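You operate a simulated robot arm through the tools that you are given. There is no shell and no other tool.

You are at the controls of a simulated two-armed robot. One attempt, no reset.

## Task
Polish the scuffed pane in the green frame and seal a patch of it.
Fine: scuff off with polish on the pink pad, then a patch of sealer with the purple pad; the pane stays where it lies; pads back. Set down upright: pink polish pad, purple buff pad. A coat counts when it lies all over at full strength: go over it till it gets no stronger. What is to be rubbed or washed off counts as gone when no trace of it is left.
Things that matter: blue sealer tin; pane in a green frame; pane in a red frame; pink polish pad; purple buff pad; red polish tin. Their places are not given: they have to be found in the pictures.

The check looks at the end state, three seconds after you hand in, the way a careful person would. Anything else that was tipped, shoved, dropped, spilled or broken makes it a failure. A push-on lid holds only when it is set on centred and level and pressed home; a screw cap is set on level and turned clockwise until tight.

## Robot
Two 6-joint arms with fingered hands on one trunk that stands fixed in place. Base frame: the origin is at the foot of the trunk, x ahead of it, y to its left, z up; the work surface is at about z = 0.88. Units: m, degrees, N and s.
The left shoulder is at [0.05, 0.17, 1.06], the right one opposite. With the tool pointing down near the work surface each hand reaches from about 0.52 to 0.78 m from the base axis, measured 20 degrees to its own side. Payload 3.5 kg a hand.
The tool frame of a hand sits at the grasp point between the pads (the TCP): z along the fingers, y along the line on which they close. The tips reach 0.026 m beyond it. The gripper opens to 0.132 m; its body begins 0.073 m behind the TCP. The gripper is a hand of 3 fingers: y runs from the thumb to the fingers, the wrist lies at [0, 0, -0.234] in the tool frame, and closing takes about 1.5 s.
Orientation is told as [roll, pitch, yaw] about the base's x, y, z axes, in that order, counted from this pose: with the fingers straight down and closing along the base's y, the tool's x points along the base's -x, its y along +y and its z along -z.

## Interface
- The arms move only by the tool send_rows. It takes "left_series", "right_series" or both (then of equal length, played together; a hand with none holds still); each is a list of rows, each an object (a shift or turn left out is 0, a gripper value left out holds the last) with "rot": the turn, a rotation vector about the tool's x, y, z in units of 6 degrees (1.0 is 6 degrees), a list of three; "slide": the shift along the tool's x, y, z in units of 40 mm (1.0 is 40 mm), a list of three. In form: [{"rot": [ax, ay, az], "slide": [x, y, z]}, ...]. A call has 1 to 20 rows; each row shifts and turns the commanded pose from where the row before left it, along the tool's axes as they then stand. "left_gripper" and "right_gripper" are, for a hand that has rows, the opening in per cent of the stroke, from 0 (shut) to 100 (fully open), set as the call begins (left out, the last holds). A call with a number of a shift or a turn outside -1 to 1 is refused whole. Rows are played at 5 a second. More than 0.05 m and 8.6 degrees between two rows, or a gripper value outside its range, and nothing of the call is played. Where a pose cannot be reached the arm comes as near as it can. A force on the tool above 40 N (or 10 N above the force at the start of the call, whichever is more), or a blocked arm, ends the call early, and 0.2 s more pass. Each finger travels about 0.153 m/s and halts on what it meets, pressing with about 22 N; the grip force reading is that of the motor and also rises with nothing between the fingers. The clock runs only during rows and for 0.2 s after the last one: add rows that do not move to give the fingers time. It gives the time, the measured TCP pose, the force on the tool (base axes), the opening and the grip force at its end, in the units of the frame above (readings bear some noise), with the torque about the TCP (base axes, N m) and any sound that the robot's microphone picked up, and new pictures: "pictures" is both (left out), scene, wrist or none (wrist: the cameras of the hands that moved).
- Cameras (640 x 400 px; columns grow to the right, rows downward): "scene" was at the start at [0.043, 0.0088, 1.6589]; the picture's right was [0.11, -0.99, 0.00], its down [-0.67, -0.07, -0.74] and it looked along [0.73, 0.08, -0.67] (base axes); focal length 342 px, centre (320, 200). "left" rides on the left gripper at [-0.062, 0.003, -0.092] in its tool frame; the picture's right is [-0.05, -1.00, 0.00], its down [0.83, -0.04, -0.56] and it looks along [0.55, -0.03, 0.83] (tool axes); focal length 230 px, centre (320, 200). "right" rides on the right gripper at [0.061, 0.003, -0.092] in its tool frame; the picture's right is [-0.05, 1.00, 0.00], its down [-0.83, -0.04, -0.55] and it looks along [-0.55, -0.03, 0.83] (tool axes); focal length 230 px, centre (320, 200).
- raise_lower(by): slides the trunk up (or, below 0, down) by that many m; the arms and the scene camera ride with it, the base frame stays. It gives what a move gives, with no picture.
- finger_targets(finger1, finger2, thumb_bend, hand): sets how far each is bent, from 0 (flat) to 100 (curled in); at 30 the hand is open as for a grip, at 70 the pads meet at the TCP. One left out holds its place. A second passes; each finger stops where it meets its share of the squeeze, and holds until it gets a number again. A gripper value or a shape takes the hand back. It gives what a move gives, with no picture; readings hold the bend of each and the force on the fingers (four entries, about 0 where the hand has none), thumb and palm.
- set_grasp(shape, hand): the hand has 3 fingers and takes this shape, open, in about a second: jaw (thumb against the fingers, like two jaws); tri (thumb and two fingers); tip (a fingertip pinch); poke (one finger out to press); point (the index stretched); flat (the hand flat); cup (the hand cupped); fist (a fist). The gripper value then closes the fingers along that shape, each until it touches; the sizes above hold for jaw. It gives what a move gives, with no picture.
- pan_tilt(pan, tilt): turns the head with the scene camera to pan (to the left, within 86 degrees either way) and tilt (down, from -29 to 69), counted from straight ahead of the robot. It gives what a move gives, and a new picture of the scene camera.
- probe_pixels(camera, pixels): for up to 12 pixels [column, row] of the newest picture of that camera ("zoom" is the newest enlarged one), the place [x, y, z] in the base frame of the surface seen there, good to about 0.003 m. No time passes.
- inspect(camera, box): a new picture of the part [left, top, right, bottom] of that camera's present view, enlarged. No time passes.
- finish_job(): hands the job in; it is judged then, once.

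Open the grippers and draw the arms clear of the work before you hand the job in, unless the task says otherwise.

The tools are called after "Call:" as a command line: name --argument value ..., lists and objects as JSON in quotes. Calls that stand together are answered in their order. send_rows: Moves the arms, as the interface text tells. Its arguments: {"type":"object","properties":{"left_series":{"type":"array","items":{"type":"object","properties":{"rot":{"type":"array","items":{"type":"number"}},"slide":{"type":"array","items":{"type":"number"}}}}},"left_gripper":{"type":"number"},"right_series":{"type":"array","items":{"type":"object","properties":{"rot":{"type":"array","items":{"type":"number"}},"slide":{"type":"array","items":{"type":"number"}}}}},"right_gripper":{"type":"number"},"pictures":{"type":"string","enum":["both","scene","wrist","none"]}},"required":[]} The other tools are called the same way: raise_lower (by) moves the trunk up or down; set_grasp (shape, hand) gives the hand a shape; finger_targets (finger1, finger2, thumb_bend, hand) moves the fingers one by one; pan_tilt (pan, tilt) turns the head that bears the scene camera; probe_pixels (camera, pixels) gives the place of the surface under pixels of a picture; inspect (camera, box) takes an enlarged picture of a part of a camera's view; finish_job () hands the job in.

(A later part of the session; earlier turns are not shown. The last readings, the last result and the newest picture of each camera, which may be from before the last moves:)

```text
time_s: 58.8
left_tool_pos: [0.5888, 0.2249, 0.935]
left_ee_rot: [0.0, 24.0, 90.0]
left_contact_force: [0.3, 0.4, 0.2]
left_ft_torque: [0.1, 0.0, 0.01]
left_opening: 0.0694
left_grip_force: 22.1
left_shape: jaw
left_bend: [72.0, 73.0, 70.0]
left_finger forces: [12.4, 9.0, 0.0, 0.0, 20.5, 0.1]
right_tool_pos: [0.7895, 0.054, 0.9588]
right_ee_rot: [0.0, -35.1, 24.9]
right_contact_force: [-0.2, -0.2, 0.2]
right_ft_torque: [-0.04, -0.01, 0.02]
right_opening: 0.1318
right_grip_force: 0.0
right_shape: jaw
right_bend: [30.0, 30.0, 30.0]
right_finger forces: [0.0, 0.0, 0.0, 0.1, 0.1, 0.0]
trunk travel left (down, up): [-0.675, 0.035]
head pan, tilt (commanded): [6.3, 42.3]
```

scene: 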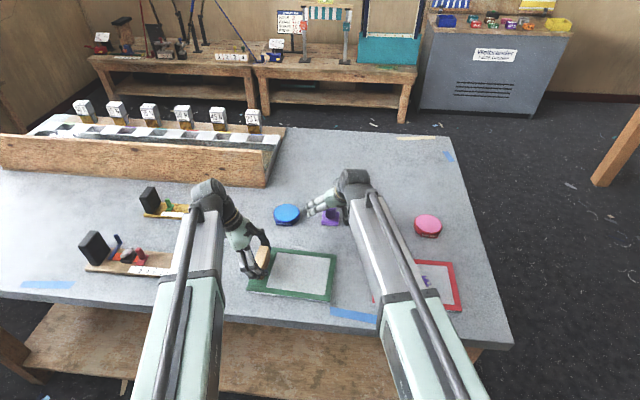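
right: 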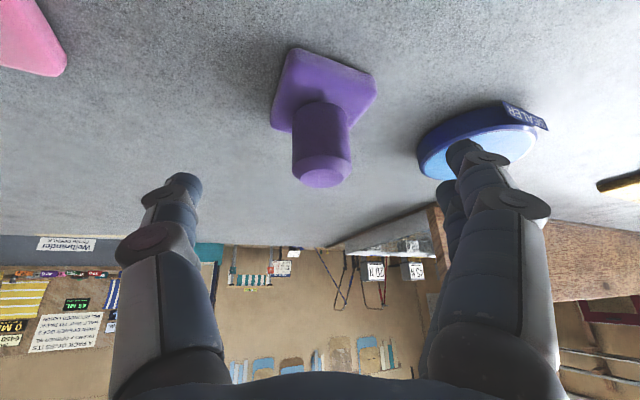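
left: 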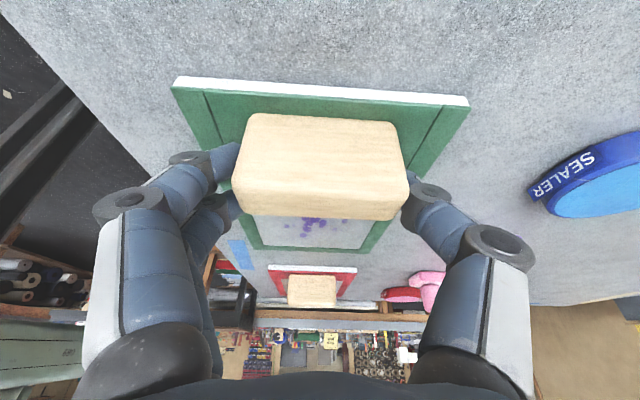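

The knob is centred (u≈321). I'll narrow the hand to 60% to keep well clear of the blue tin, then lower to z≈0.932.

Call:
send_rows --right_series '[{"slide": [0, 0, 0]}, {"slide": [0, 0, 0]}, {"slide": [0, 0, 0]}, {"slide": [0.194, 0, 0.277]}, {"slide": [0.194, 0, 0.277]}, {"slide": [0, 0, 0]}]' --right_gripper 60 --pictures "both"

Call:
inspect --camera "scene" --box '[260, 180, 380, 240]'

```text
time_s: 60.2
left_tool_pos: [0.5892, 0.2252, 0.935]
left_ee_rot: [0.0, 24.0, 90.1]
left_contact_force: [0.3, 0.4, -0.5]
left_ft_torque: [0.16, -0.01, 0.01]
left_opening: 0.0696
left_grip_force: 21.9
left_shape: jaw
left_bend: [72.0, 73.0, 70.0]
left_finger forces: [12.4, 9.0, 0.1, 0.0, 20.6, 0.1]
right_tool_pos: [0.7908, 0.0534, 0.9338]
right_ee_rot: [0.0, -35.1, 25.0]
right_contact_force: [0.1, 0.8, -0.4]
right_ft_torque: [-0.01, -0.02, 0.01]
right_opening: 0.0796
right_grip_force: 0.0
right_shape: jaw
right_bend: [71.0, 71.0, 71.0]
right_finger forces: [0.0, 0.1, 0.0, 0.0, 0.0, 0.0]
trunk travel left (down, up): [-0.675, 0.035]
head pan, tilt (commanded): [6.3, 42.3]
```

scene: 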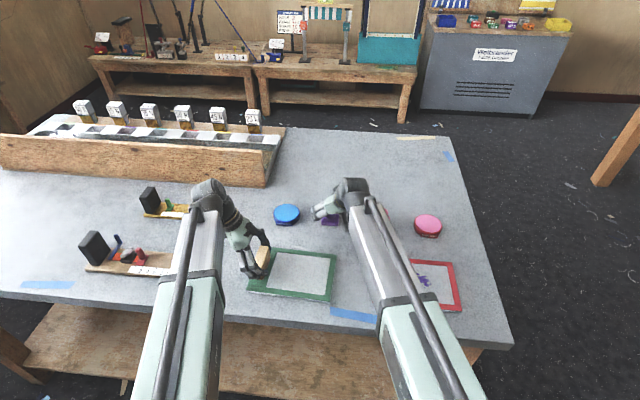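
right: 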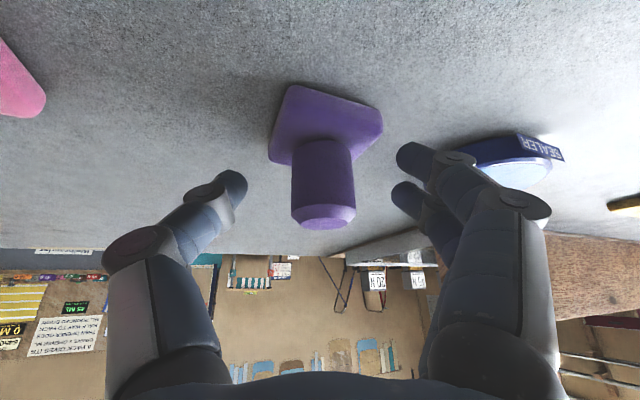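

```text
5.33 times, centred on (320, 210) of scene
```

zoom: 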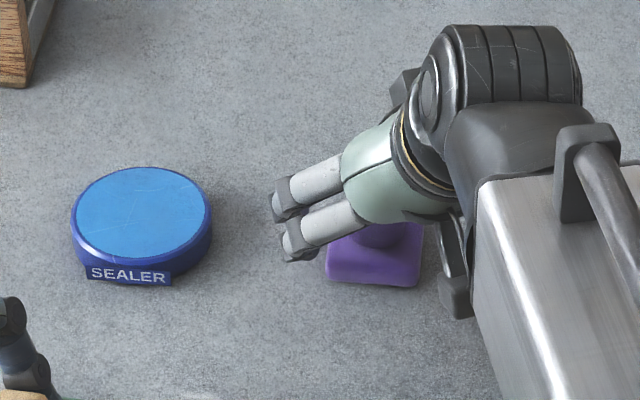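

Thumb (235,190) and fingers (410,180) flank the knob evenly. Closing to clamp it.

Call:
send_rows --right_series '[{"slide": [0, 0, 0]}, {"slide": [0, 0, 0]}, {"slide": [0, 0, 0]}, {"slide": [0, 0, 0]}, {"slide": [0, 0, 0]}, {"slide": [0, 0, 0]}]' --right_gripper 5 --pictures "wrist"

```text
time_s: 61.6
left_tool_pos: [0.5891, 0.2255, 0.934]
left_ee_rot: [0.0, 24.0, 90.0]
left_contact_force: [-1.0, 0.2, -0.3]
left_ft_torque: [0.1, -0.03, 0.03]
left_opening: 0.0697
left_grip_force: 21.8
left_shape: jaw
left_bend: [72.0, 73.0, 70.0]
left_finger forces: [12.4, 8.9, 0.0, 0.1, 20.4, 0.0]
right_tool_pos: [0.7906, 0.0544, 0.9333]
right_ee_rot: [-0.1, -35.0, 25.0]
right_contact_force: [-0.4, -0.8, -1.0]
right_ft_torque: [0.02, 0.02, 0.02]
right_opening: 0.0249
right_grip_force: 22.1
right_shape: jaw
right_bend: [73.0, 73.0, 70.0]
right_finger forces: [9.7, 10.1, 0.1, 0.1, 19.6, 0.0]
trunk travel left (down, up): [-0.675, 0.035]
head pan, tilt (commanded): [6.3, 42.3]
```

right: 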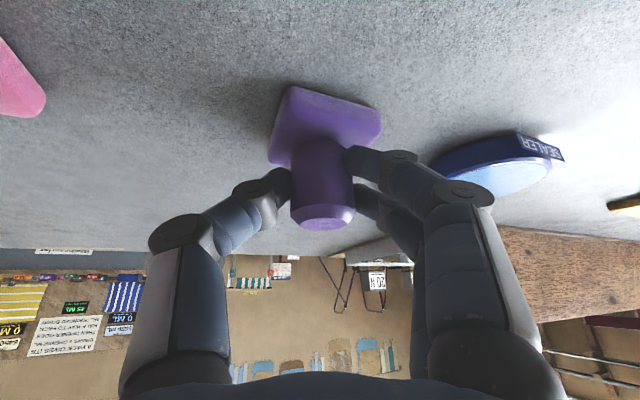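

All three fingers hold evenly. I'll lift 4.5 cm and carry the pad over the blue tin.

Call:
send_rows --right_series '[{"slide": [-0.3225, 0, -0.461]}, {"slide": [-0.3225, 0, -0.461]}, {"slide": [-0.319, 0.777, 0.2235]}, {"slide": [-0.319, 0.777, 0.2235]}, {"slide": [-0.319, 0.777, 0.2235]}, {"slide": [-0.319, 0.777, 0.2235]}, {"slide": [0, 0, 0]}]'

Call:
inspect --camera "scene" --box '[230, 170, 350, 240]'

```text
time_s: 63.2
left_tool_pos: [0.5892, 0.2257, 0.9347]
left_ee_rot: [0.0, 24.1, 90.0]
left_contact_force: [-0.1, -0.8, -0.6]
left_ft_torque: [0.08, -0.03, 0.0]
left_opening: 0.0693
left_grip_force: 21.7
left_shape: jaw
left_bend: [72.0, 74.0, 70.0]
left_finger forces: [12.4, 9.1, 0.0, 0.1, 20.7, 0.1]
right_tool_pos: [0.7957, 0.192, 0.9789]
right_ee_rot: [0.0, -35.1, 24.9]
right_contact_force: [0.1, -0.8, -0.5]
right_ft_torque: [-0.02, -0.01, 0.0]
right_opening: 0.0246
right_grip_force: 21.9
right_shape: jaw
right_bend: [73.0, 73.0, 70.0]
right_finger forces: [9.8, 10.3, 0.1, 0.0, 19.8, 0.0]
trunk travel left (down, up): [-0.675, 0.035]
head pan, tilt (commanded): [6.3, 42.3]
```

scene: 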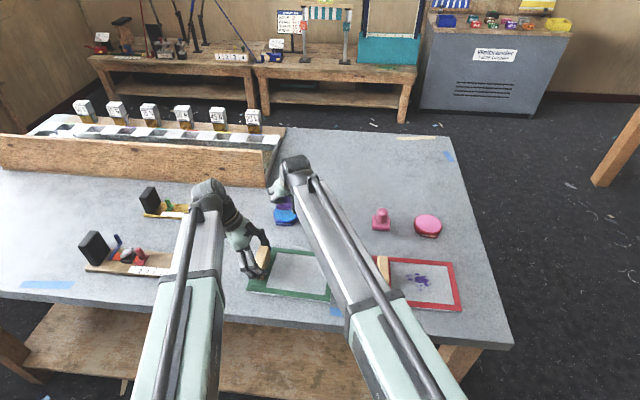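
right: 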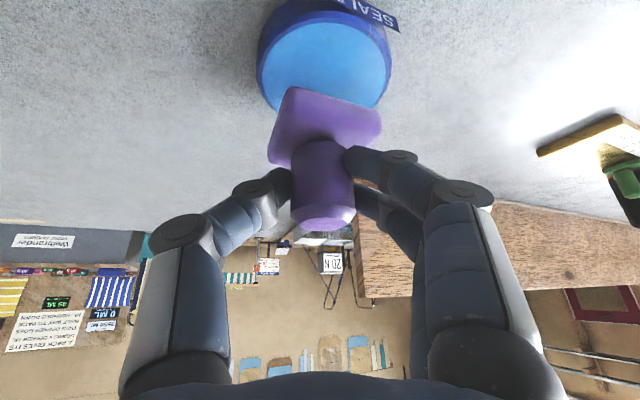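

```text
5.33 times, centred on (290, 205) of scene
```

zoom: 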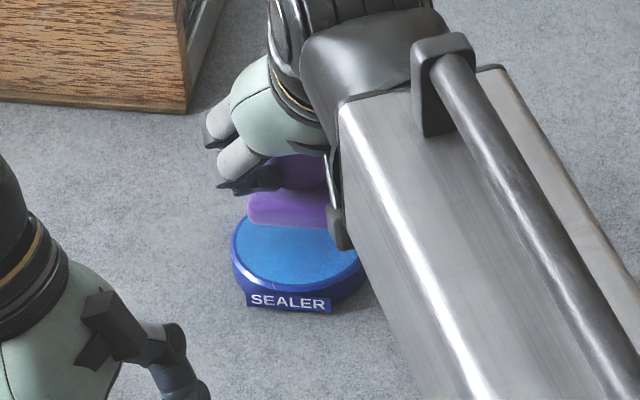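

Laterally the pad (u≈326) lines up with the tin disc (u≈324). I'll probe the disc's edges to check the fore-aft alignment.

Call:
probe_pixels --camera "right" --pixels '[[261, 68], [386, 70], [325, 24], [300, 32], [350, 32], [262, 85], [380, 90], [325, 60], [325, 98], [345, 100], [270, 160], [380, 128]]'

```text
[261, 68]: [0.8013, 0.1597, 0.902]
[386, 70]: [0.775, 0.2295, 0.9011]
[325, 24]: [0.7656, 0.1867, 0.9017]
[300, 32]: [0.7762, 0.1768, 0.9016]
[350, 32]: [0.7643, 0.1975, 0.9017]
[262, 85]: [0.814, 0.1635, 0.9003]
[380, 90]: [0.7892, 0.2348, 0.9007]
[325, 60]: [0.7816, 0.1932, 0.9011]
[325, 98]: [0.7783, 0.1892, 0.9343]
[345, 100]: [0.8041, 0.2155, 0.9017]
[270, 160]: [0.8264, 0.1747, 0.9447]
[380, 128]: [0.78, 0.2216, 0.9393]
```

The pad centre (≈0.802, 0.197) sits right above the tin centre (≈0.800, 0.197). Lowering to just above contact.

Call:
send_rows --right_series '[{"slide": [0.143, 0, 0.205]}, {"slide": [0.143, 0, 0.205]}, {"slide": [0.043, 0, 0.061]}, {"slide": [0.022, 0, 0.031]}, {"slide": [0, 0, 0]}]' --pictures "wrist"

```text
time_s: 64.4
left_tool_pos: [0.5897, 0.2246, 0.9363]
left_ee_rot: [0.0, 23.9, 90.0]
left_contact_force: [-0.2, -0.8, 0.2]
left_ft_torque: [0.1, -0.04, 0.0]
left_opening: 0.0694
left_grip_force: 21.5
left_shape: jaw
left_bend: [72.0, 74.0, 70.0]
left_finger forces: [12.5, 8.9, 0.1, 0.1, 20.5, 0.0]
right_tool_pos: [0.7949, 0.1933, 0.9551]
right_ee_rot: [-0.1, -35.1, 25.0]
right_contact_force: [0.3, 0.9, -0.9]
right_ft_torque: [0.0, 0.0, -0.01]
right_opening: 0.0248
right_grip_force: 22.2
right_shape: jaw
right_bend: [73.0, 73.0, 70.0]
right_finger forces: [9.7, 10.3, 0.1, 0.1, 19.8, 0.0]
trunk travel left (down, up): [-0.675, 0.035]
head pan, tilt (commanded): [6.3, 42.3]
```

right: 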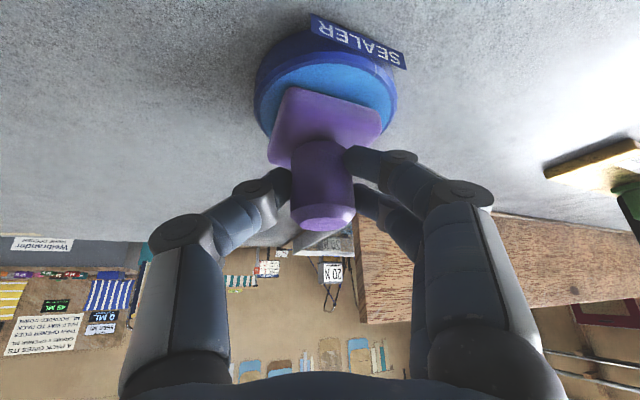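

No contact force yet; I'll step down 1 mm at a time.

Call:
send_rows --right_series '[{"slide": [0.0143, 0, 0.0205]}, {"slide": [0.0143, 0, 0.0205]}, {"slide": [0, 0, 0]}]' --pictures "none"

```text
time_s: 65.2
left_tool_pos: [0.5901, 0.2241, 0.935]
left_ee_rot: [-0.1, 24.0, 90.1]
left_contact_force: [-0.2, 0.6, -1.0]
left_ft_torque: [0.09, -0.02, 0.03]
left_opening: 0.0697
left_grip_force: 22.1
left_shape: jaw
left_bend: [72.0, 74.0, 70.0]
left_finger forces: [12.3, 8.7, 0.0, 0.0, 20.5, 0.0]
right_tool_pos: [0.7937, 0.1934, 0.9534]
right_ee_rot: [0.0, -35.1, 25.0]
right_contact_force: [1.2, -0.3, 3.9]
right_ft_torque: [0.01, 0.0, -0.03]
right_opening: 0.0247
right_grip_force: 21.8
right_shape: jaw
right_bend: [73.0, 73.0, 70.0]
right_finger forces: [10.3, 10.4, 0.0, 0.0, 21.1, 0.0]
trunk travel left (down, up): [-0.675, 0.035]
head pan, tilt (commanded): [6.3, 42.3]
```

Contact at 3.9 N. I'll dwell briefly, lift off, draw back away from the left hand, and yaw the hand further (to 60°) for working on the pane.

Call:
send_rows --right_series '[{"slide": [0.004, 0, 0.006]}, {"slide": [0, 0, 0]}, {"slide": [0, 0, 0]}, {"slide": [0, 0, 0]}, {"slide": [-0.3585, 0, -0.512]}, {"slide": [-0.3585, 0, -0.512]}, {"slide": [0.4985, -0.5515, -0.578]}, {"slide": [0.4985, -0.5515, -0.578]}, {"slide": [0.4985, -0.5515, -0.578]}, {"slide": [0.4985, -0.5515, -0.578]}, {"rot": [-0.5577, 0, -0.7965]}, {"rot": [-0.5577, 0, -0.7965]}, {"rot": [-0.5577, 0, -0.7965]}, {"rot": [-0.5577, 0, -0.7965]}, {"rot": [-0.5577, 0, -0.7965]}, {"rot": [-0.5577, 0, -0.7965]}, {"slide": [0, 0, 0]}]'

```text
time_s: 68.8
left_tool_pos: [0.5901, 0.2261, 0.9346]
left_ee_rot: [-0.1, 24.0, 90.0]
left_contact_force: [-0.3, 0.7, -0.9]
left_ft_torque: [0.11, 0.0, 0.02]
left_opening: 0.0693
left_grip_force: 21.8
left_shape: jaw
left_bend: [72.0, 74.0, 70.0]
left_finger forces: [12.5, 8.6, 0.0, 0.0, 20.4, 0.0]
right_tool_pos: [0.7246, 0.0619, 1.0306]
right_ee_rot: [-0.1, -35.0, 60.1]
right_contact_force: [0.3, -0.3, -0.5]
right_ft_torque: [0.0, -0.01, 0.03]
right_opening: 0.0249
right_grip_force: 21.5
right_shape: jaw
right_bend: [73.0, 73.0, 70.0]
right_finger forces: [10.1, 10.6, 0.0, 0.1, 20.2, 0.0]
trunk travel left (down, up): [-0.675, 0.035]
head pan, tilt (commanded): [6.3, 42.3]
```

scene: 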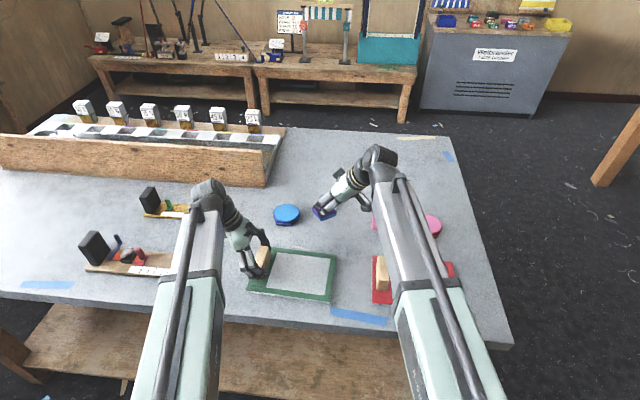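
right: 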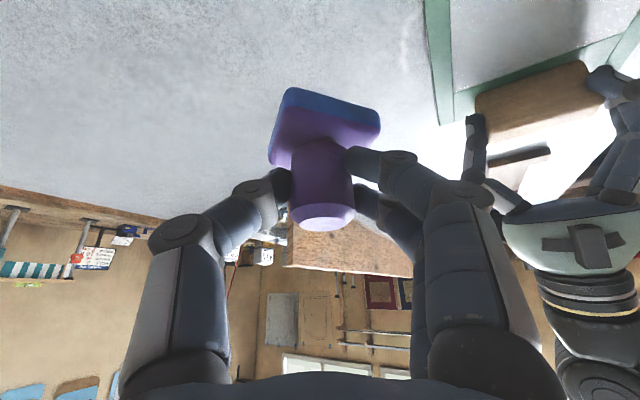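

The pad's underside now shows blue sealer. I'll move it to hover over the pane's centre.

Call:
send_rows --right_series '[{"slide": [0.195, 0.8375, -0.2125]}, {"slide": [0.195, 0.8375, -0.2125]}, {"slide": [0.195, 0.8375, -0.2125]}, {"slide": [0.195, 0.8375, -0.2125]}, {"slide": [0, 0, 0]}]'

```text
time_s: 70.0
left_tool_pos: [0.5893, 0.2265, 0.9345]
left_ee_rot: [-0.1, 24.0, 90.0]
left_contact_force: [0.6, 0.1, -0.6]
left_ft_torque: [0.09, -0.01, 0.0]
left_opening: 0.0696
left_grip_force: 22.0
left_shape: jaw
left_bend: [72.0, 74.0, 70.0]
left_finger forces: [12.4, 8.4, 0.1, 0.0, 20.7, 0.0]
right_tool_pos: [0.5865, 0.0931, 1.0436]
right_ee_rot: [0.0, -35.1, 60.0]
right_contact_force: [0.3, 0.7, -0.2]
right_ft_torque: [-0.03, -0.01, 0.0]
right_opening: 0.0247
right_grip_force: 22.4
right_shape: jaw
right_bend: [73.0, 73.0, 70.0]
right_finger forces: [10.0, 10.7, 0.0, 0.0, 20.2, 0.0]
trunk travel left (down, up): [-0.675, 0.035]
head pan, tilt (commanded): [6.3, 42.3]
```

scene: 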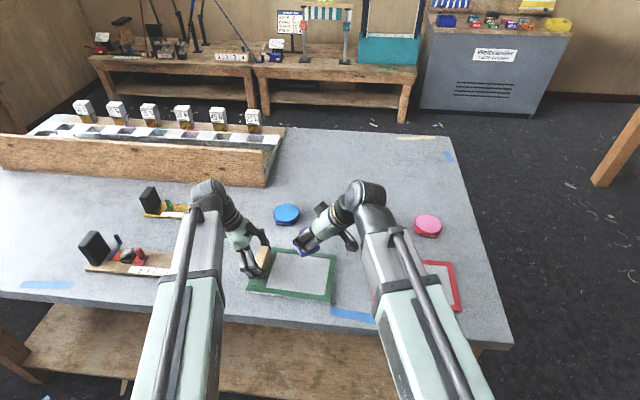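
right: 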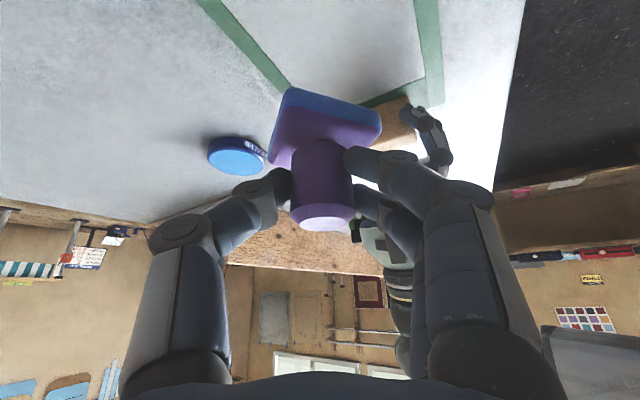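

Clear. I'll lower the purple pad to about 1 cm above contact (TCP z≈0.955).

Call:
send_rows --right_series '[{"slide": [0.379, 0.029, 0.63]}, {"slide": [0.379, 0.029, 0.63]}, {"slide": [0.379, 0.029, 0.63]}, {"slide": [0, 0, 0]}]'

Call:
inspect --camera "scene" --box '[220, 200, 380, 310]'

```text
time_s: 71.0
left_tool_pos: [0.5899, 0.2257, 0.9346]
left_ee_rot: [0.0, 23.9, 90.0]
left_contact_force: [0.1, 0.0, -0.4]
left_ft_torque: [0.1, -0.02, 0.01]
left_opening: 0.0692
left_grip_force: 22.1
left_shape: jaw
left_bend: [72.0, 74.0, 70.0]
left_finger forces: [12.6, 8.5, 0.0, 0.1, 20.4, 0.0]
right_tool_pos: [0.5842, 0.1005, 0.9526]
right_ee_rot: [-0.1, -35.1, 60.0]
right_contact_force: [-0.6, 0.2, -0.9]
right_ft_torque: [-0.03, 0.02, 0.0]
right_opening: 0.0248
right_grip_force: 22.0
right_shape: jaw
right_bend: [73.0, 73.0, 70.0]
right_finger forces: [9.9, 10.6, 0.0, 0.0, 20.2, 0.0]
trunk travel left (down, up): [-0.675, 0.035]
head pan, tilt (commanded): [6.3, 42.3]
```

scene: 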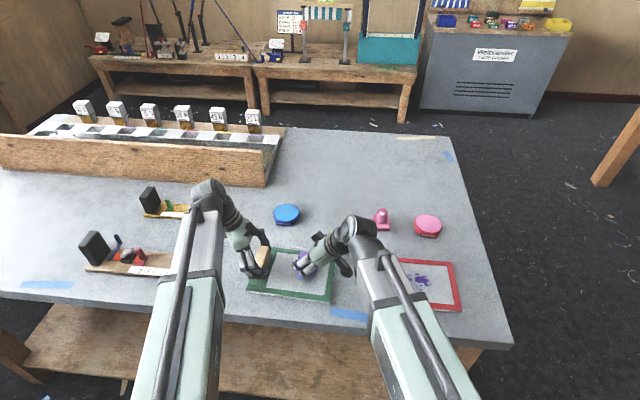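
right: 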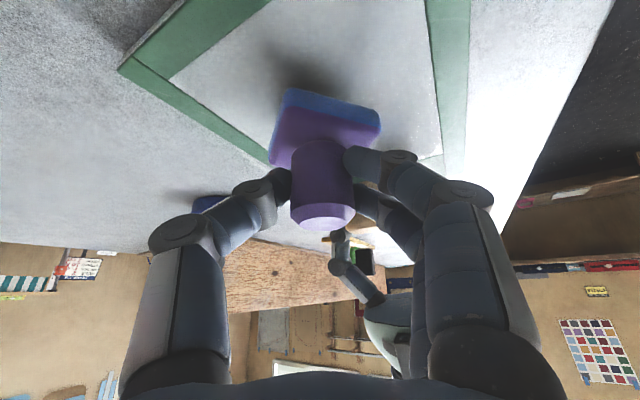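

```text
3.64 times, centred on (300, 255) of scene
```

zoom: 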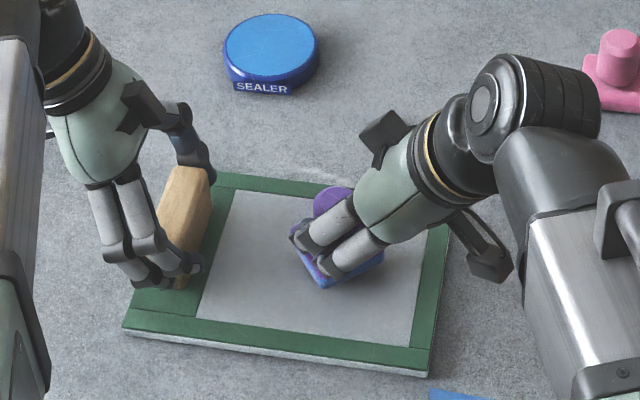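

Good view in the scene zoom: pad above the pane centre, both hands clear of each other. Lowering in 3 mm steps to contact.

Call:
send_rows --right_series '[{"slide": [0.043, 0, 0.0614]}, {"slide": [0.043, 0, 0.0614]}, {"slide": [0.0287, 0, 0.041]}, {"slide": [0, 0, 0]}]' --pictures "none"

```text
time_s: 72.0
left_tool_pos: [0.589, 0.2245, 0.9342]
left_ee_rot: [0.0, 24.0, 90.0]
left_contact_force: [0.7, 0.1, -1.2]
left_ft_torque: [0.1, -0.02, 0.0]
left_opening: 0.0694
left_grip_force: 22.2
left_shape: jaw
left_bend: [72.0, 74.0, 70.0]
left_finger forces: [12.6, 8.5, 0.0, 0.0, 20.5, 0.1]
right_tool_pos: [0.586, 0.099, 0.9448]
right_ee_rot: [0.0, -35.1, 60.0]
right_contact_force: [-0.4, 0.0, -0.2]
right_ft_torque: [-0.04, 0.03, 0.0]
right_opening: 0.0246
right_grip_force: 21.9
right_shape: jaw
right_bend: [73.0, 73.0, 70.0]
right_finger forces: [10.0, 10.9, 0.0, 0.0, 20.1, 0.1]
trunk travel left (down, up): [-0.675, 0.035]
head pan, tilt (commanded): [6.3, 42.3]
```

Not touching yet; going down another 2 mm.

Call:
send_rows --right_series '[{"slide": [0.0143, 0, 0.0205]}, {"slide": [0.0143, 0, 0.0205]}, {"slide": [0, 0, 0]}]' --pictures "none"

```text
time_s: 72.8
left_tool_pos: [0.5878, 0.2258, 0.9344]
left_ee_rot: [0.0, 24.0, 89.9]
left_contact_force: [-0.9, -0.9, -2.5]
left_ft_torque: [0.1, -0.03, 0.0]
left_opening: 0.0693
left_grip_force: 22.0
left_shape: jaw
left_bend: [72.0, 74.0, 70.0]
left_finger forces: [12.4, 8.7, 0.0, 0.1, 20.6, 0.0]
right_tool_pos: [0.586, 0.1006, 0.9439]
right_ee_rot: [-0.1, -35.0, 59.9]
right_contact_force: [2.7, 1.6, 5.7]
right_ft_torque: [0.0, -0.01, -0.01]
right_opening: 0.025
right_grip_force: 22.5
right_shape: jaw
right_bend: [73.0, 73.0, 70.0]
right_finger forces: [10.7, 10.8, 0.1, 0.1, 21.3, 0.0]
trunk travel left (down, up): [-0.675, 0.035]
head pan, tilt (commanded): [6.3, 42.3]
```

Contact at 5.7 N. I'll make first sealer strokes ±15 mm along y and look.

Call:
send_rows --right_series '[{"slide": [-0.266, 0.1875, 0.1863]}, {"slide": [0.266, -0.1875, -0.1863]}, {"slide": [0.266, -0.1875, -0.1863]}, {"slide": [-0.266, 0.1875, 0.1863]}, {"slide": [-0.1024, -0.2165, 0.0717]}, {"slide": [-0.266, 0.1875, 0.1863]}, {"slide": [0.266, -0.1875, -0.1863]}, {"slide": [0.266, -0.1875, -0.1863]}, {"slide": [-0.266, 0.1875, 0.1863]}, {"slide": [0.2048, 0.433, -0.1434]}, {"slide": [-0.266, 0.1875, 0.1863]}, {"slide": [0.266, -0.1875, -0.1863]}, {"slide": [0.266, -0.1875, -0.1863]}, {"slide": [-0.266, 0.1875, 0.1863]}, {"slide": [-0.1024, -0.2165, 0.0717]}]' --pictures "both"

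Call:
inspect --camera "scene" --box '[240, 230, 360, 310]'

Call:
inspect --camera "right" --box '[120, 0, 480, 200]'

```text
time_s: 76.0
left_tool_pos: [0.589, 0.2245, 0.9345]
left_ee_rot: [0.0, 24.0, 90.0]
left_contact_force: [0.2, -0.7, -1.2]
left_ft_torque: [0.1, 0.02, 0.07]
left_opening: 0.0692
left_grip_force: 22.2
left_shape: jaw
left_bend: [72.0, 74.0, 70.0]
left_finger forces: [12.5, 9.0, 0.0, 0.1, 20.7, 0.0]
right_tool_pos: [0.5847, 0.0972, 0.9444]
right_ee_rot: [0.1, -34.9, 60.0]
right_contact_force: [0.2, -0.1, 0.2]
right_ft_torque: [-0.02, 0.02, -0.01]
right_opening: 0.025
right_grip_force: 22.3
right_shape: jaw
right_bend: [73.0, 73.0, 70.0]
right_finger forces: [11.4, 11.5, 0.2, 0.0, 21.8, 0.0]
trunk travel left (down, up): [-0.675, 0.035]
head pan, tilt (commanded): [6.3, 42.3]
```

scene: 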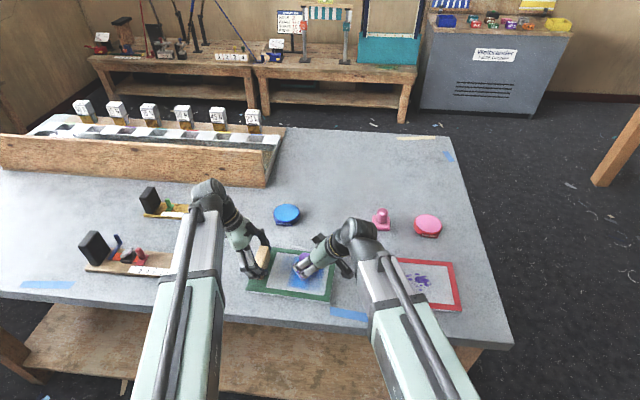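
right: 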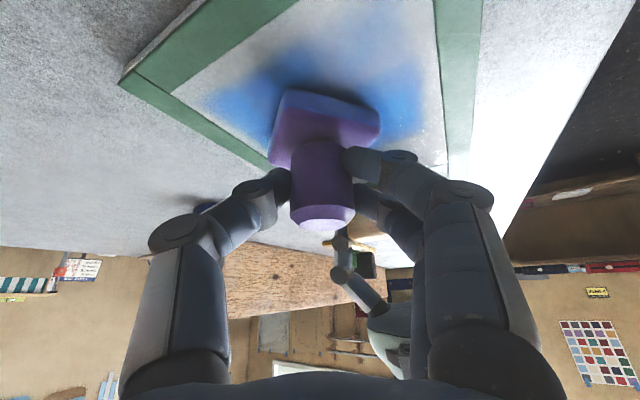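

```text
5.00 times, centred on (300, 270) of scene
```

zoom: 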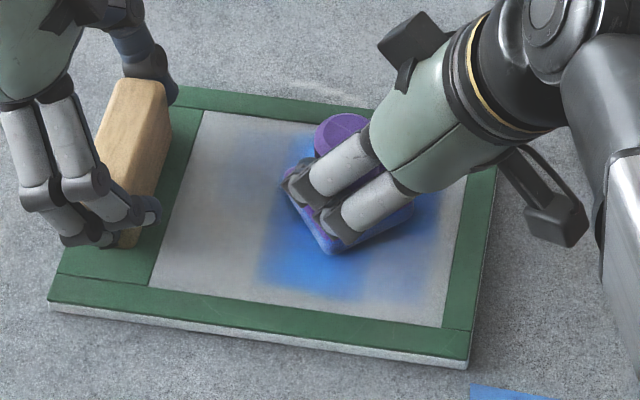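

```text
1.78 times, centred on (300, 100) of right
```

zoom: 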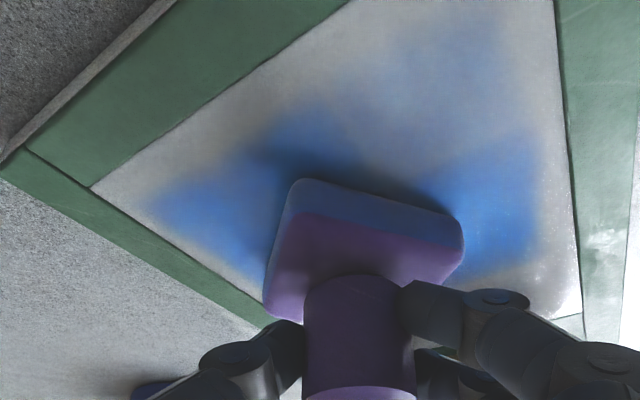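

The blue coat is building up with soft edges, all within the pane. I'll press ~1 mm more and go on with x-direction strokes over a broader patch.

Call:
send_rows --right_series '[{"slide": [0.0172, 0, 0.0246]}, {"slide": [0.266, -0.1875, -0.1863]}, {"slide": [-0.1434, -0.3031, 0.1004]}, {"slide": [0.1434, 0.3031, -0.1004]}, {"slide": [0.1434, 0.3031, -0.1004]}, {"slide": [-0.1434, -0.3031, 0.1004]}, {"slide": [-0.266, 0.1875, 0.1863]}, {"slide": [-0.1434, -0.3031, 0.1004]}, {"slide": [0.1434, 0.3031, -0.1004]}, {"slide": [0.1434, 0.3031, -0.1004]}, {"slide": [-0.1434, -0.3031, 0.1004]}, {"slide": [-0.266, 0.1875, 0.1863]}, {"slide": [-0.1434, -0.3031, 0.1004]}, {"slide": [0.1434, 0.3031, -0.1004]}, {"slide": [0.1434, 0.3031, -0.1004]}, {"slide": [-0.1434, -0.3031, 0.1004]}, {"slide": [-0.1774, 0.125, 0.1242]}, {"slide": [-0.1434, -0.3031, 0.1004]}, {"slide": [0.1434, 0.3031, -0.1004]}, {"slide": [0, 0, 0]}]' --pictures "both"

Call:
inspect --camera "scene" --box '[240, 230, 360, 310]'

Call:
inspect --camera "right" --box '[120, 0, 480, 200]'

```text
time_s: 80.2
left_tool_pos: [0.5886, 0.2251, 0.9351]
left_ee_rot: [0.0, 24.0, 90.0]
left_contact_force: [-1.6, -0.7, -4.0]
left_ft_torque: [0.14, 0.0, 0.16]
left_opening: 0.0686
left_grip_force: 22.0
left_shape: jaw
left_bend: [72.0, 74.0, 70.0]
left_finger forces: [13.1, 9.5, 0.0, 0.1, 20.0, 0.1]
right_tool_pos: [0.5836, 0.1226, 0.9413]
right_ee_rot: [-0.1, -35.1, 59.9]
right_contact_force: [4.9, -0.1, 14.1]
right_ft_torque: [0.05, -0.14, -0.02]
right_opening: 0.0268
right_grip_force: 22.5
right_shape: jaw
right_bend: [74.0, 73.0, 71.0]
right_finger forces: [11.3, 11.4, 0.1, 0.0, 25.5, 0.0]
trunk travel left (down, up): [-0.675, 0.035]
head pan, tilt (commanded): [6.3, 42.3]
```

scene: 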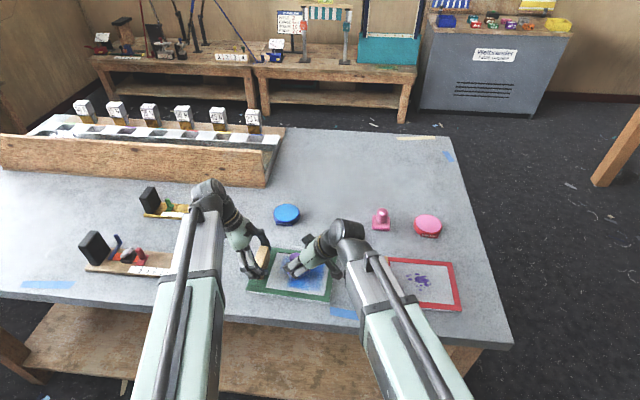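
right: 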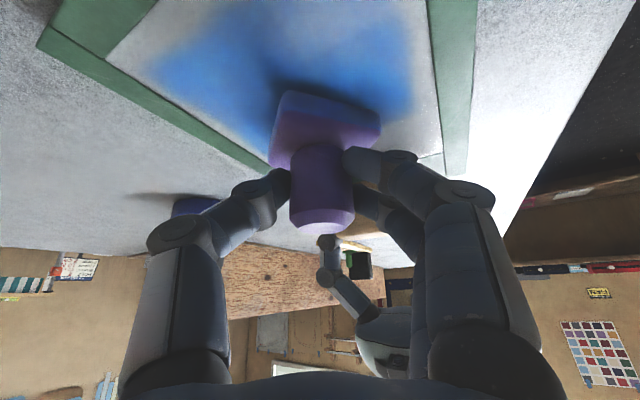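

```text
5.00 times, centred on (300, 270) of scene
```

zoom: 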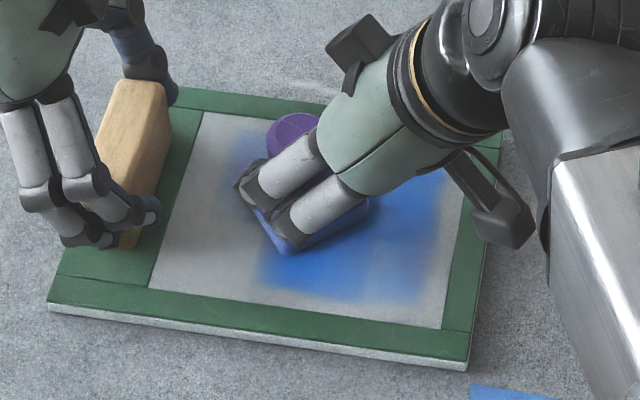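

```text
1.78 times, centred on (300, 100) of right
```

zoom: 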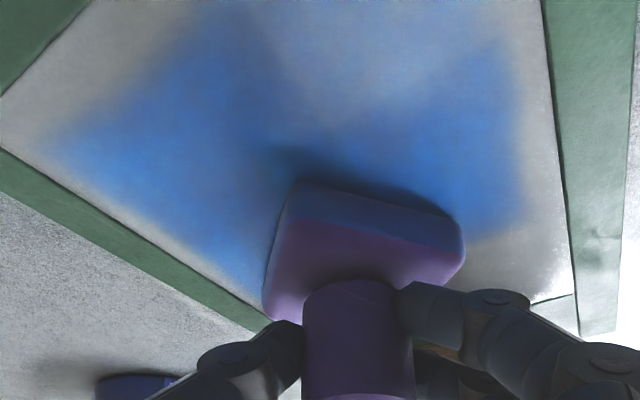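

The force has risen to 14 N, so I'll ease off, lift away and look at the patch.

Call:
send_rows --right_series '[{"slide": [-0.287, 0, -0.41]}, {"slide": [-0.287, 0, -0.41]}, {"slide": [-0.287, 0, -0.41]}, {"slide": [-0.287, 0, -0.41]}, {"slide": [0.6, -0.4, -0.4]}, {"slide": [0.6, -0.4, -0.4]}, {"slide": [0.6, -0.4, -0.4]}, {"slide": [0, 0, 0]}]' --pictures "both"

Call:
inspect --camera "scene" --box '[240, 230, 360, 310]'

Call:
inspect --camera "right" --box '[220, 0, 640, 240]'

```text
time_s: 82.0
left_tool_pos: [0.5908, 0.2245, 0.9348]
left_ee_rot: [0.0, 23.9, 89.9]
left_contact_force: [0.1, 0.6, 1.6]
left_ft_torque: [0.11, 0.0, 0.03]
left_opening: 0.0684
left_grip_force: 22.0
left_shape: jaw
left_bend: [72.0, 74.0, 70.0]
left_finger forces: [12.6, 8.2, 0.0, 0.0, 20.6, 0.1]
right_tool_pos: [0.5834, 0.0233, 1.0197]
right_ee_rot: [0.0, -35.1, 59.9]
right_contact_force: [-0.9, -0.2, -0.8]
right_ft_torque: [0.01, 0.0, -0.01]
right_opening: 0.0261
right_grip_force: 22.4
right_shape: jaw
right_bend: [74.0, 73.0, 71.0]
right_finger forces: [10.6, 11.2, 0.0, 0.1, 20.6, 0.0]
trunk travel left (down, up): [-0.675, 0.035]
head pan, tilt (commanded): [6.3, 42.3]
```

scene: 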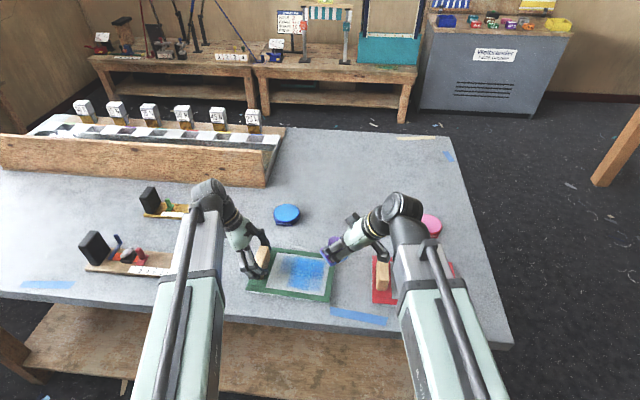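
right: 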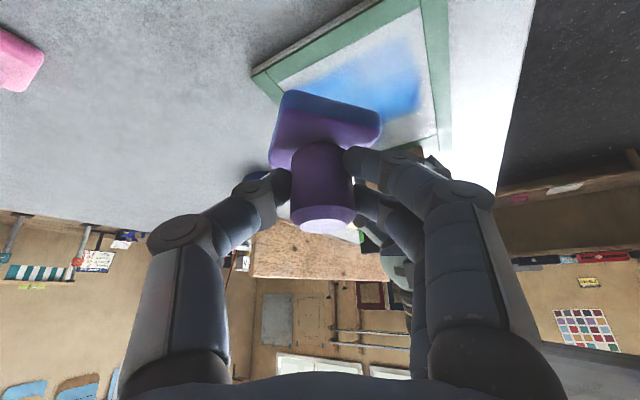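

```text
5.00 times, centred on (300, 270) of scene
```

zoom: 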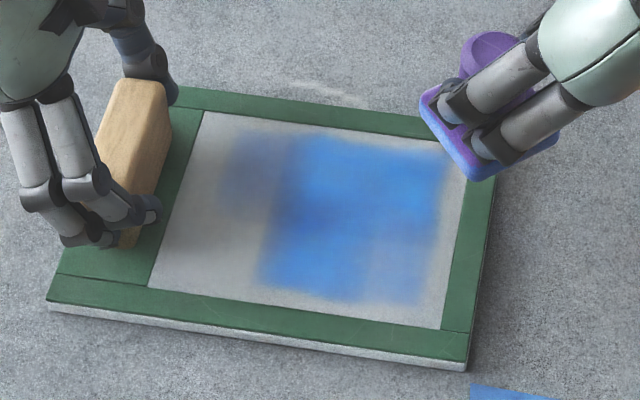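

```text
1.52 times, centred on (430, 120) of right
```

zoom: 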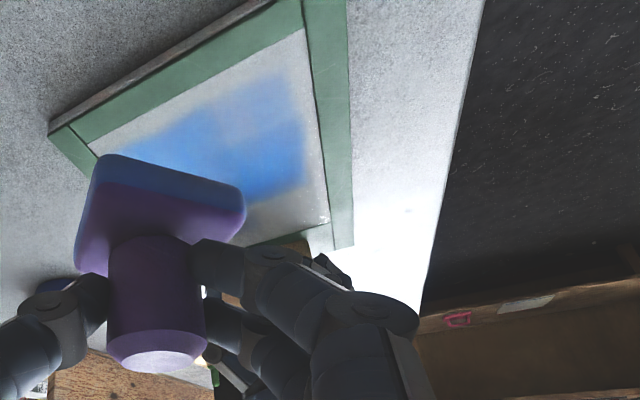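

The coat is uneven: strong blue in the upper middle and left, weaker at upper left (250,180) and lower right (400,265) in the zoom. I'll probe where these lie.

Call:
inspect --camera "scene" --box '[260, 245, 340, 305]'

Call:
probe_pixels --camera "scene" --pixels '[[285, 260], [292, 286], [301, 258], [328, 262], [326, 288], [324, 290], [300, 273], [315, 265], [318, 285], [296, 262], [281, 253], [332, 258]]'

```text
6.67 times, centred on (300, 275) of scene
```

zoom: 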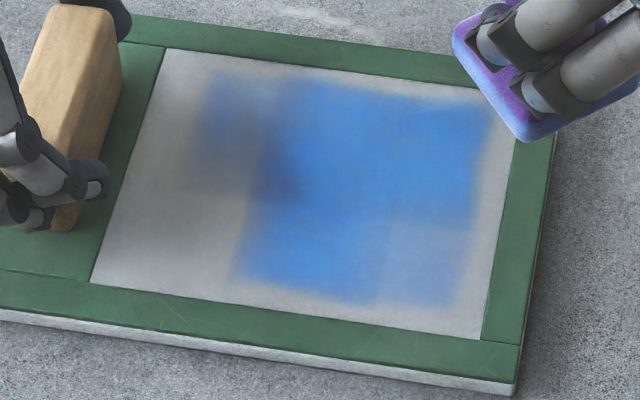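

```text
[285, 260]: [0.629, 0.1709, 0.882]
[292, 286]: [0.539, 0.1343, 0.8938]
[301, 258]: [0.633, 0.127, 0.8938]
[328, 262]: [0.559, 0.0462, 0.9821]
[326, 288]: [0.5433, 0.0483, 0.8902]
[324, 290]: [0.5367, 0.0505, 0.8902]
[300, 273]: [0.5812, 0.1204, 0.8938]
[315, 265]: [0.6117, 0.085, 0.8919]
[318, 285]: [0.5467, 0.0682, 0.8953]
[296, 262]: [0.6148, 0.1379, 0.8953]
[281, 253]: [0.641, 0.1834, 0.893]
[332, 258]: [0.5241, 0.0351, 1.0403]
```

I'll go back over the weaker lower-right part first: move above pad centre (0.57, 0.083) and lower to contact.

Call:
send_rows --right_series '[{"slide": [0.081, 0.345, 0.652]}, {"slide": [0.081, 0.345, 0.652]}, {"slide": [0.081, 0.345, 0.652]}, {"slide": [0.043, 0, 0.0614]}, {"slide": [0.0287, 0, 0.041]}, {"slide": [0.0143, 0, 0.0205]}, {"slide": [0, 0, 0]}]' --pictures "none"

```text
time_s: 83.6
left_tool_pos: [0.5897, 0.2251, 0.9345]
left_ee_rot: [0.0, 24.0, 89.9]
left_contact_force: [0.6, -0.5, 0.6]
left_ft_torque: [0.14, -0.02, 0.05]
left_opening: 0.0688
left_grip_force: 21.7
left_shape: jaw
left_bend: [72.0, 74.0, 70.0]
left_finger forces: [12.6, 8.6, 0.0, 0.0, 20.4, 0.0]
right_tool_pos: [0.5672, 0.0784, 0.9453]
right_ee_rot: [0.0, -35.1, 60.0]
right_contact_force: [-0.4, -0.4, -0.6]
right_ft_torque: [-0.02, -0.01, 0.02]
right_opening: 0.0263
right_grip_force: 21.6
right_shape: jaw
right_bend: [74.0, 73.0, 71.0]
right_finger forces: [10.6, 11.3, 0.0, 0.1, 20.7, 0.0]
trunk travel left (down, up): [-0.675, 0.035]
head pan, tilt (commanded): [6.3, 42.3]
```

Not touching yet at 0.945; stepping down 3 mm more.

Call:
send_rows --right_series '[{"slide": [0.0143, 0, 0.0205]}, {"slide": [0.0143, 0, 0.0205]}, {"slide": [0.0143, 0, 0.0205]}, {"slide": [0, 0, 0]}]' --pictures "none"

```text
time_s: 84.6
left_tool_pos: [0.5888, 0.2248, 0.9348]
left_ee_rot: [0.0, 24.0, 90.0]
left_contact_force: [0.8, -2.6, -3.3]
left_ft_torque: [0.12, -0.07, 0.05]
left_opening: 0.0687
left_grip_force: 21.9
left_shape: jaw
left_bend: [72.0, 74.0, 70.0]
left_finger forces: [12.4, 9.1, 0.0, 0.0, 20.8, 0.1]
right_tool_pos: [0.5688, 0.0774, 0.9413]
right_ee_rot: [-0.1, -35.3, 60.0]
right_contact_force: [3.0, 2.2, 14.9]
right_ft_torque: [0.15, 0.0, -0.02]
right_opening: 0.0264
right_grip_force: 22.0
right_shape: jaw
right_bend: [74.0, 73.0, 71.0]
right_finger forces: [11.5, 11.7, 0.0, 0.0, 22.3, 0.1]
trunk travel left (down, up): [-0.675, 0.035]
head pan, tilt (commanded): [6.3, 42.3]
```

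A bit firm (15 N). I'll ease by ~1 mm, shift slightly away from the right rail, and make long x-strokes across the patch.

Call:
send_rows --right_series '[{"slide": [-0.12, 0.075, 0.056]}, {"slide": [0.1024, 0.2165, -0.0717]}, {"slide": [-0.128, -0.2706, 0.0896]}, {"slide": [-0.128, -0.2706, 0.0896]}, {"slide": [-0.128, -0.2706, 0.0896]}, {"slide": [-0.128, -0.2706, 0.0896]}, {"slide": [0.128, 0.2706, -0.0896]}, {"slide": [0.128, 0.2706, -0.0896]}, {"slide": [0.128, 0.2706, -0.0896]}, {"slide": [0.128, 0.2706, -0.0896]}, {"slide": [-0.1774, 0.125, 0.1242]}, {"slide": [-0.128, -0.2706, 0.0896]}, {"slide": [-0.128, -0.2706, 0.0896]}, {"slide": [-0.128, -0.2706, 0.0896]}, {"slide": [-0.128, -0.2706, 0.0896]}, {"slide": [0.128, 0.2706, -0.0896]}, {"slide": [0.128, 0.2706, -0.0896]}, {"slide": [0.128, 0.2706, -0.0896]}, {"slide": [0.128, 0.2706, -0.0896]}, {"slide": [-0.1774, 0.125, 0.1242]}]' --pictures "scene"

Call:
inspect --camera "scene" --box '[260, 245, 340, 305]'

```text
time_s: 88.8
left_tool_pos: [0.5889, 0.2256, 0.9341]
left_ee_rot: [0.0, 23.9, 90.0]
left_contact_force: [0.4, 1.7, -1.5]
left_ft_torque: [0.15, -0.02, 0.12]
left_opening: 0.0686
left_grip_force: 22.1
left_shape: jaw
left_bend: [72.0, 74.0, 70.0]
left_finger forces: [12.7, 8.3, 0.0, 0.1, 20.3, 0.0]
right_tool_pos: [0.5574, 0.101, 0.9414]
right_ee_rot: [0.0, -35.1, 60.0]
right_contact_force: [0.5, -3.8, 8.6]
right_ft_torque: [-0.02, 0.01, 0.02]
right_opening: 0.0263
right_grip_force: 21.7
right_shape: jaw
right_bend: [74.0, 73.0, 70.0]
right_finger forces: [12.9, 11.3, 0.0, 0.0, 23.3, 0.1]
trunk travel left (down, up): [-0.675, 0.035]
head pan, tilt (commanded): [6.3, 42.3]
```

scene: 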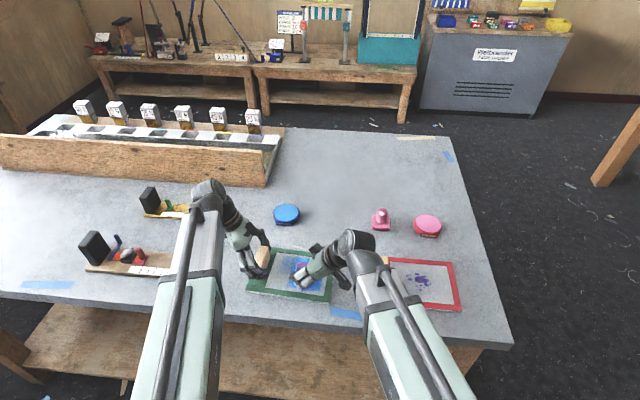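

```text
6.67 times, centred on (300, 275) of scene
```

zoom: 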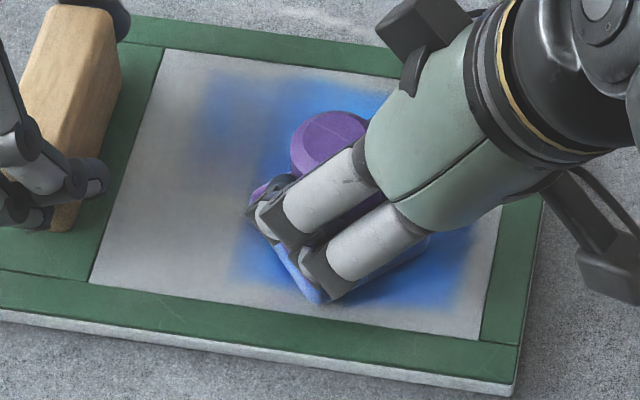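

The lower-right has become strong blue. I'll continue the x-strokes at y 0.11, 0.12 and 0.13.

Call:
send_rows --right_series '[{"slide": [-0.128, -0.2706, 0.0896]}, {"slide": [-0.128, -0.2706, 0.0896]}, {"slide": [-0.128, -0.2706, 0.0896]}, {"slide": [-0.128, -0.2706, 0.0896]}, {"slide": [0.128, 0.2706, -0.0896]}, {"slide": [0.128, 0.2706, -0.0896]}, {"slide": [0.128, 0.2706, -0.0896]}, {"slide": [0.128, 0.2706, -0.0896]}, {"slide": [-0.1774, 0.125, 0.1242]}, {"slide": [-0.128, -0.2706, 0.0896]}, {"slide": [-0.128, -0.2706, 0.0896]}, {"slide": [-0.128, -0.2706, 0.0896]}, {"slide": [-0.128, -0.2706, 0.0896]}, {"slide": [0.128, 0.2706, -0.0896]}, {"slide": [0.128, 0.2706, -0.0896]}, {"slide": [0.128, 0.2706, -0.0896]}, {"slide": [0.128, 0.2706, -0.0896]}, {"slide": [-0.1774, 0.125, 0.1242]}, {"slide": [-0.128, -0.2706, 0.0896]}, {"slide": [-0.128, -0.2706, 0.0896]}]' --pictures "scene"

Call:
inspect --camera "scene" --box '[260, 245, 340, 305]'

```text
time_s: 93.0
left_tool_pos: [0.5894, 0.2263, 0.9341]
left_ee_rot: [0.0, 24.0, 90.0]
left_contact_force: [-0.7, 0.0, 0.2]
left_ft_torque: [0.09, 0.0, 0.1]
left_opening: 0.0683
left_grip_force: 22.5
left_shape: jaw
left_bend: [72.0, 74.0, 70.0]
left_finger forces: [12.9, 8.6, 0.1, 0.1, 20.2, 0.0]
right_tool_pos: [0.5808, 0.1229, 0.9426]
right_ee_rot: [0.0, -35.0, 60.0]
right_contact_force: [-1.4, -0.2, -0.1]
right_ft_torque: [0.0, 0.03, 0.0]
right_opening: 0.0262
right_grip_force: 22.3
right_shape: jaw
right_bend: [74.0, 73.0, 70.0]
right_finger forces: [11.5, 11.7, 0.1, 0.1, 21.3, 0.0]
trunk travel left (down, up): [-0.675, 0.035]
head pan, tilt (commanded): [6.3, 42.3]
```

scene: 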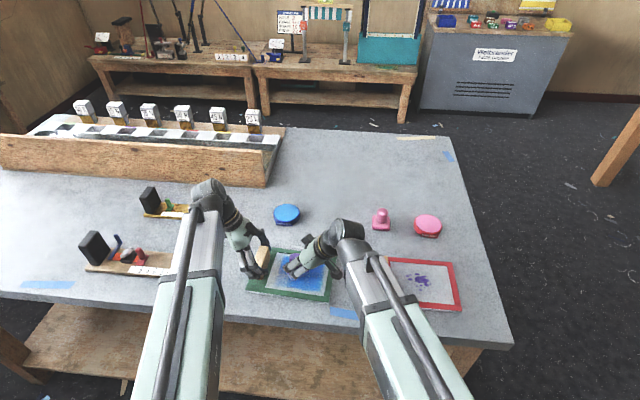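

```text
6.67 times, centred on (300, 275) of scene
```

zoom: 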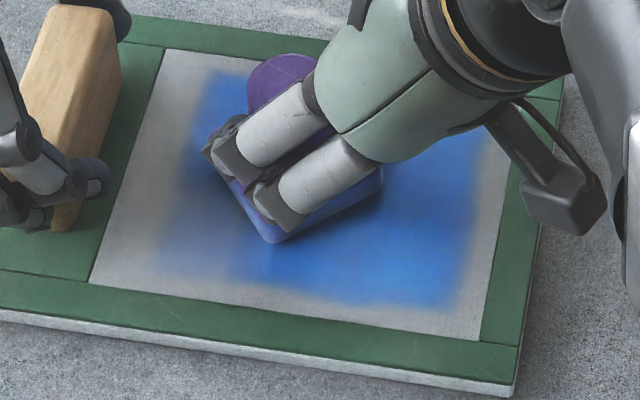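

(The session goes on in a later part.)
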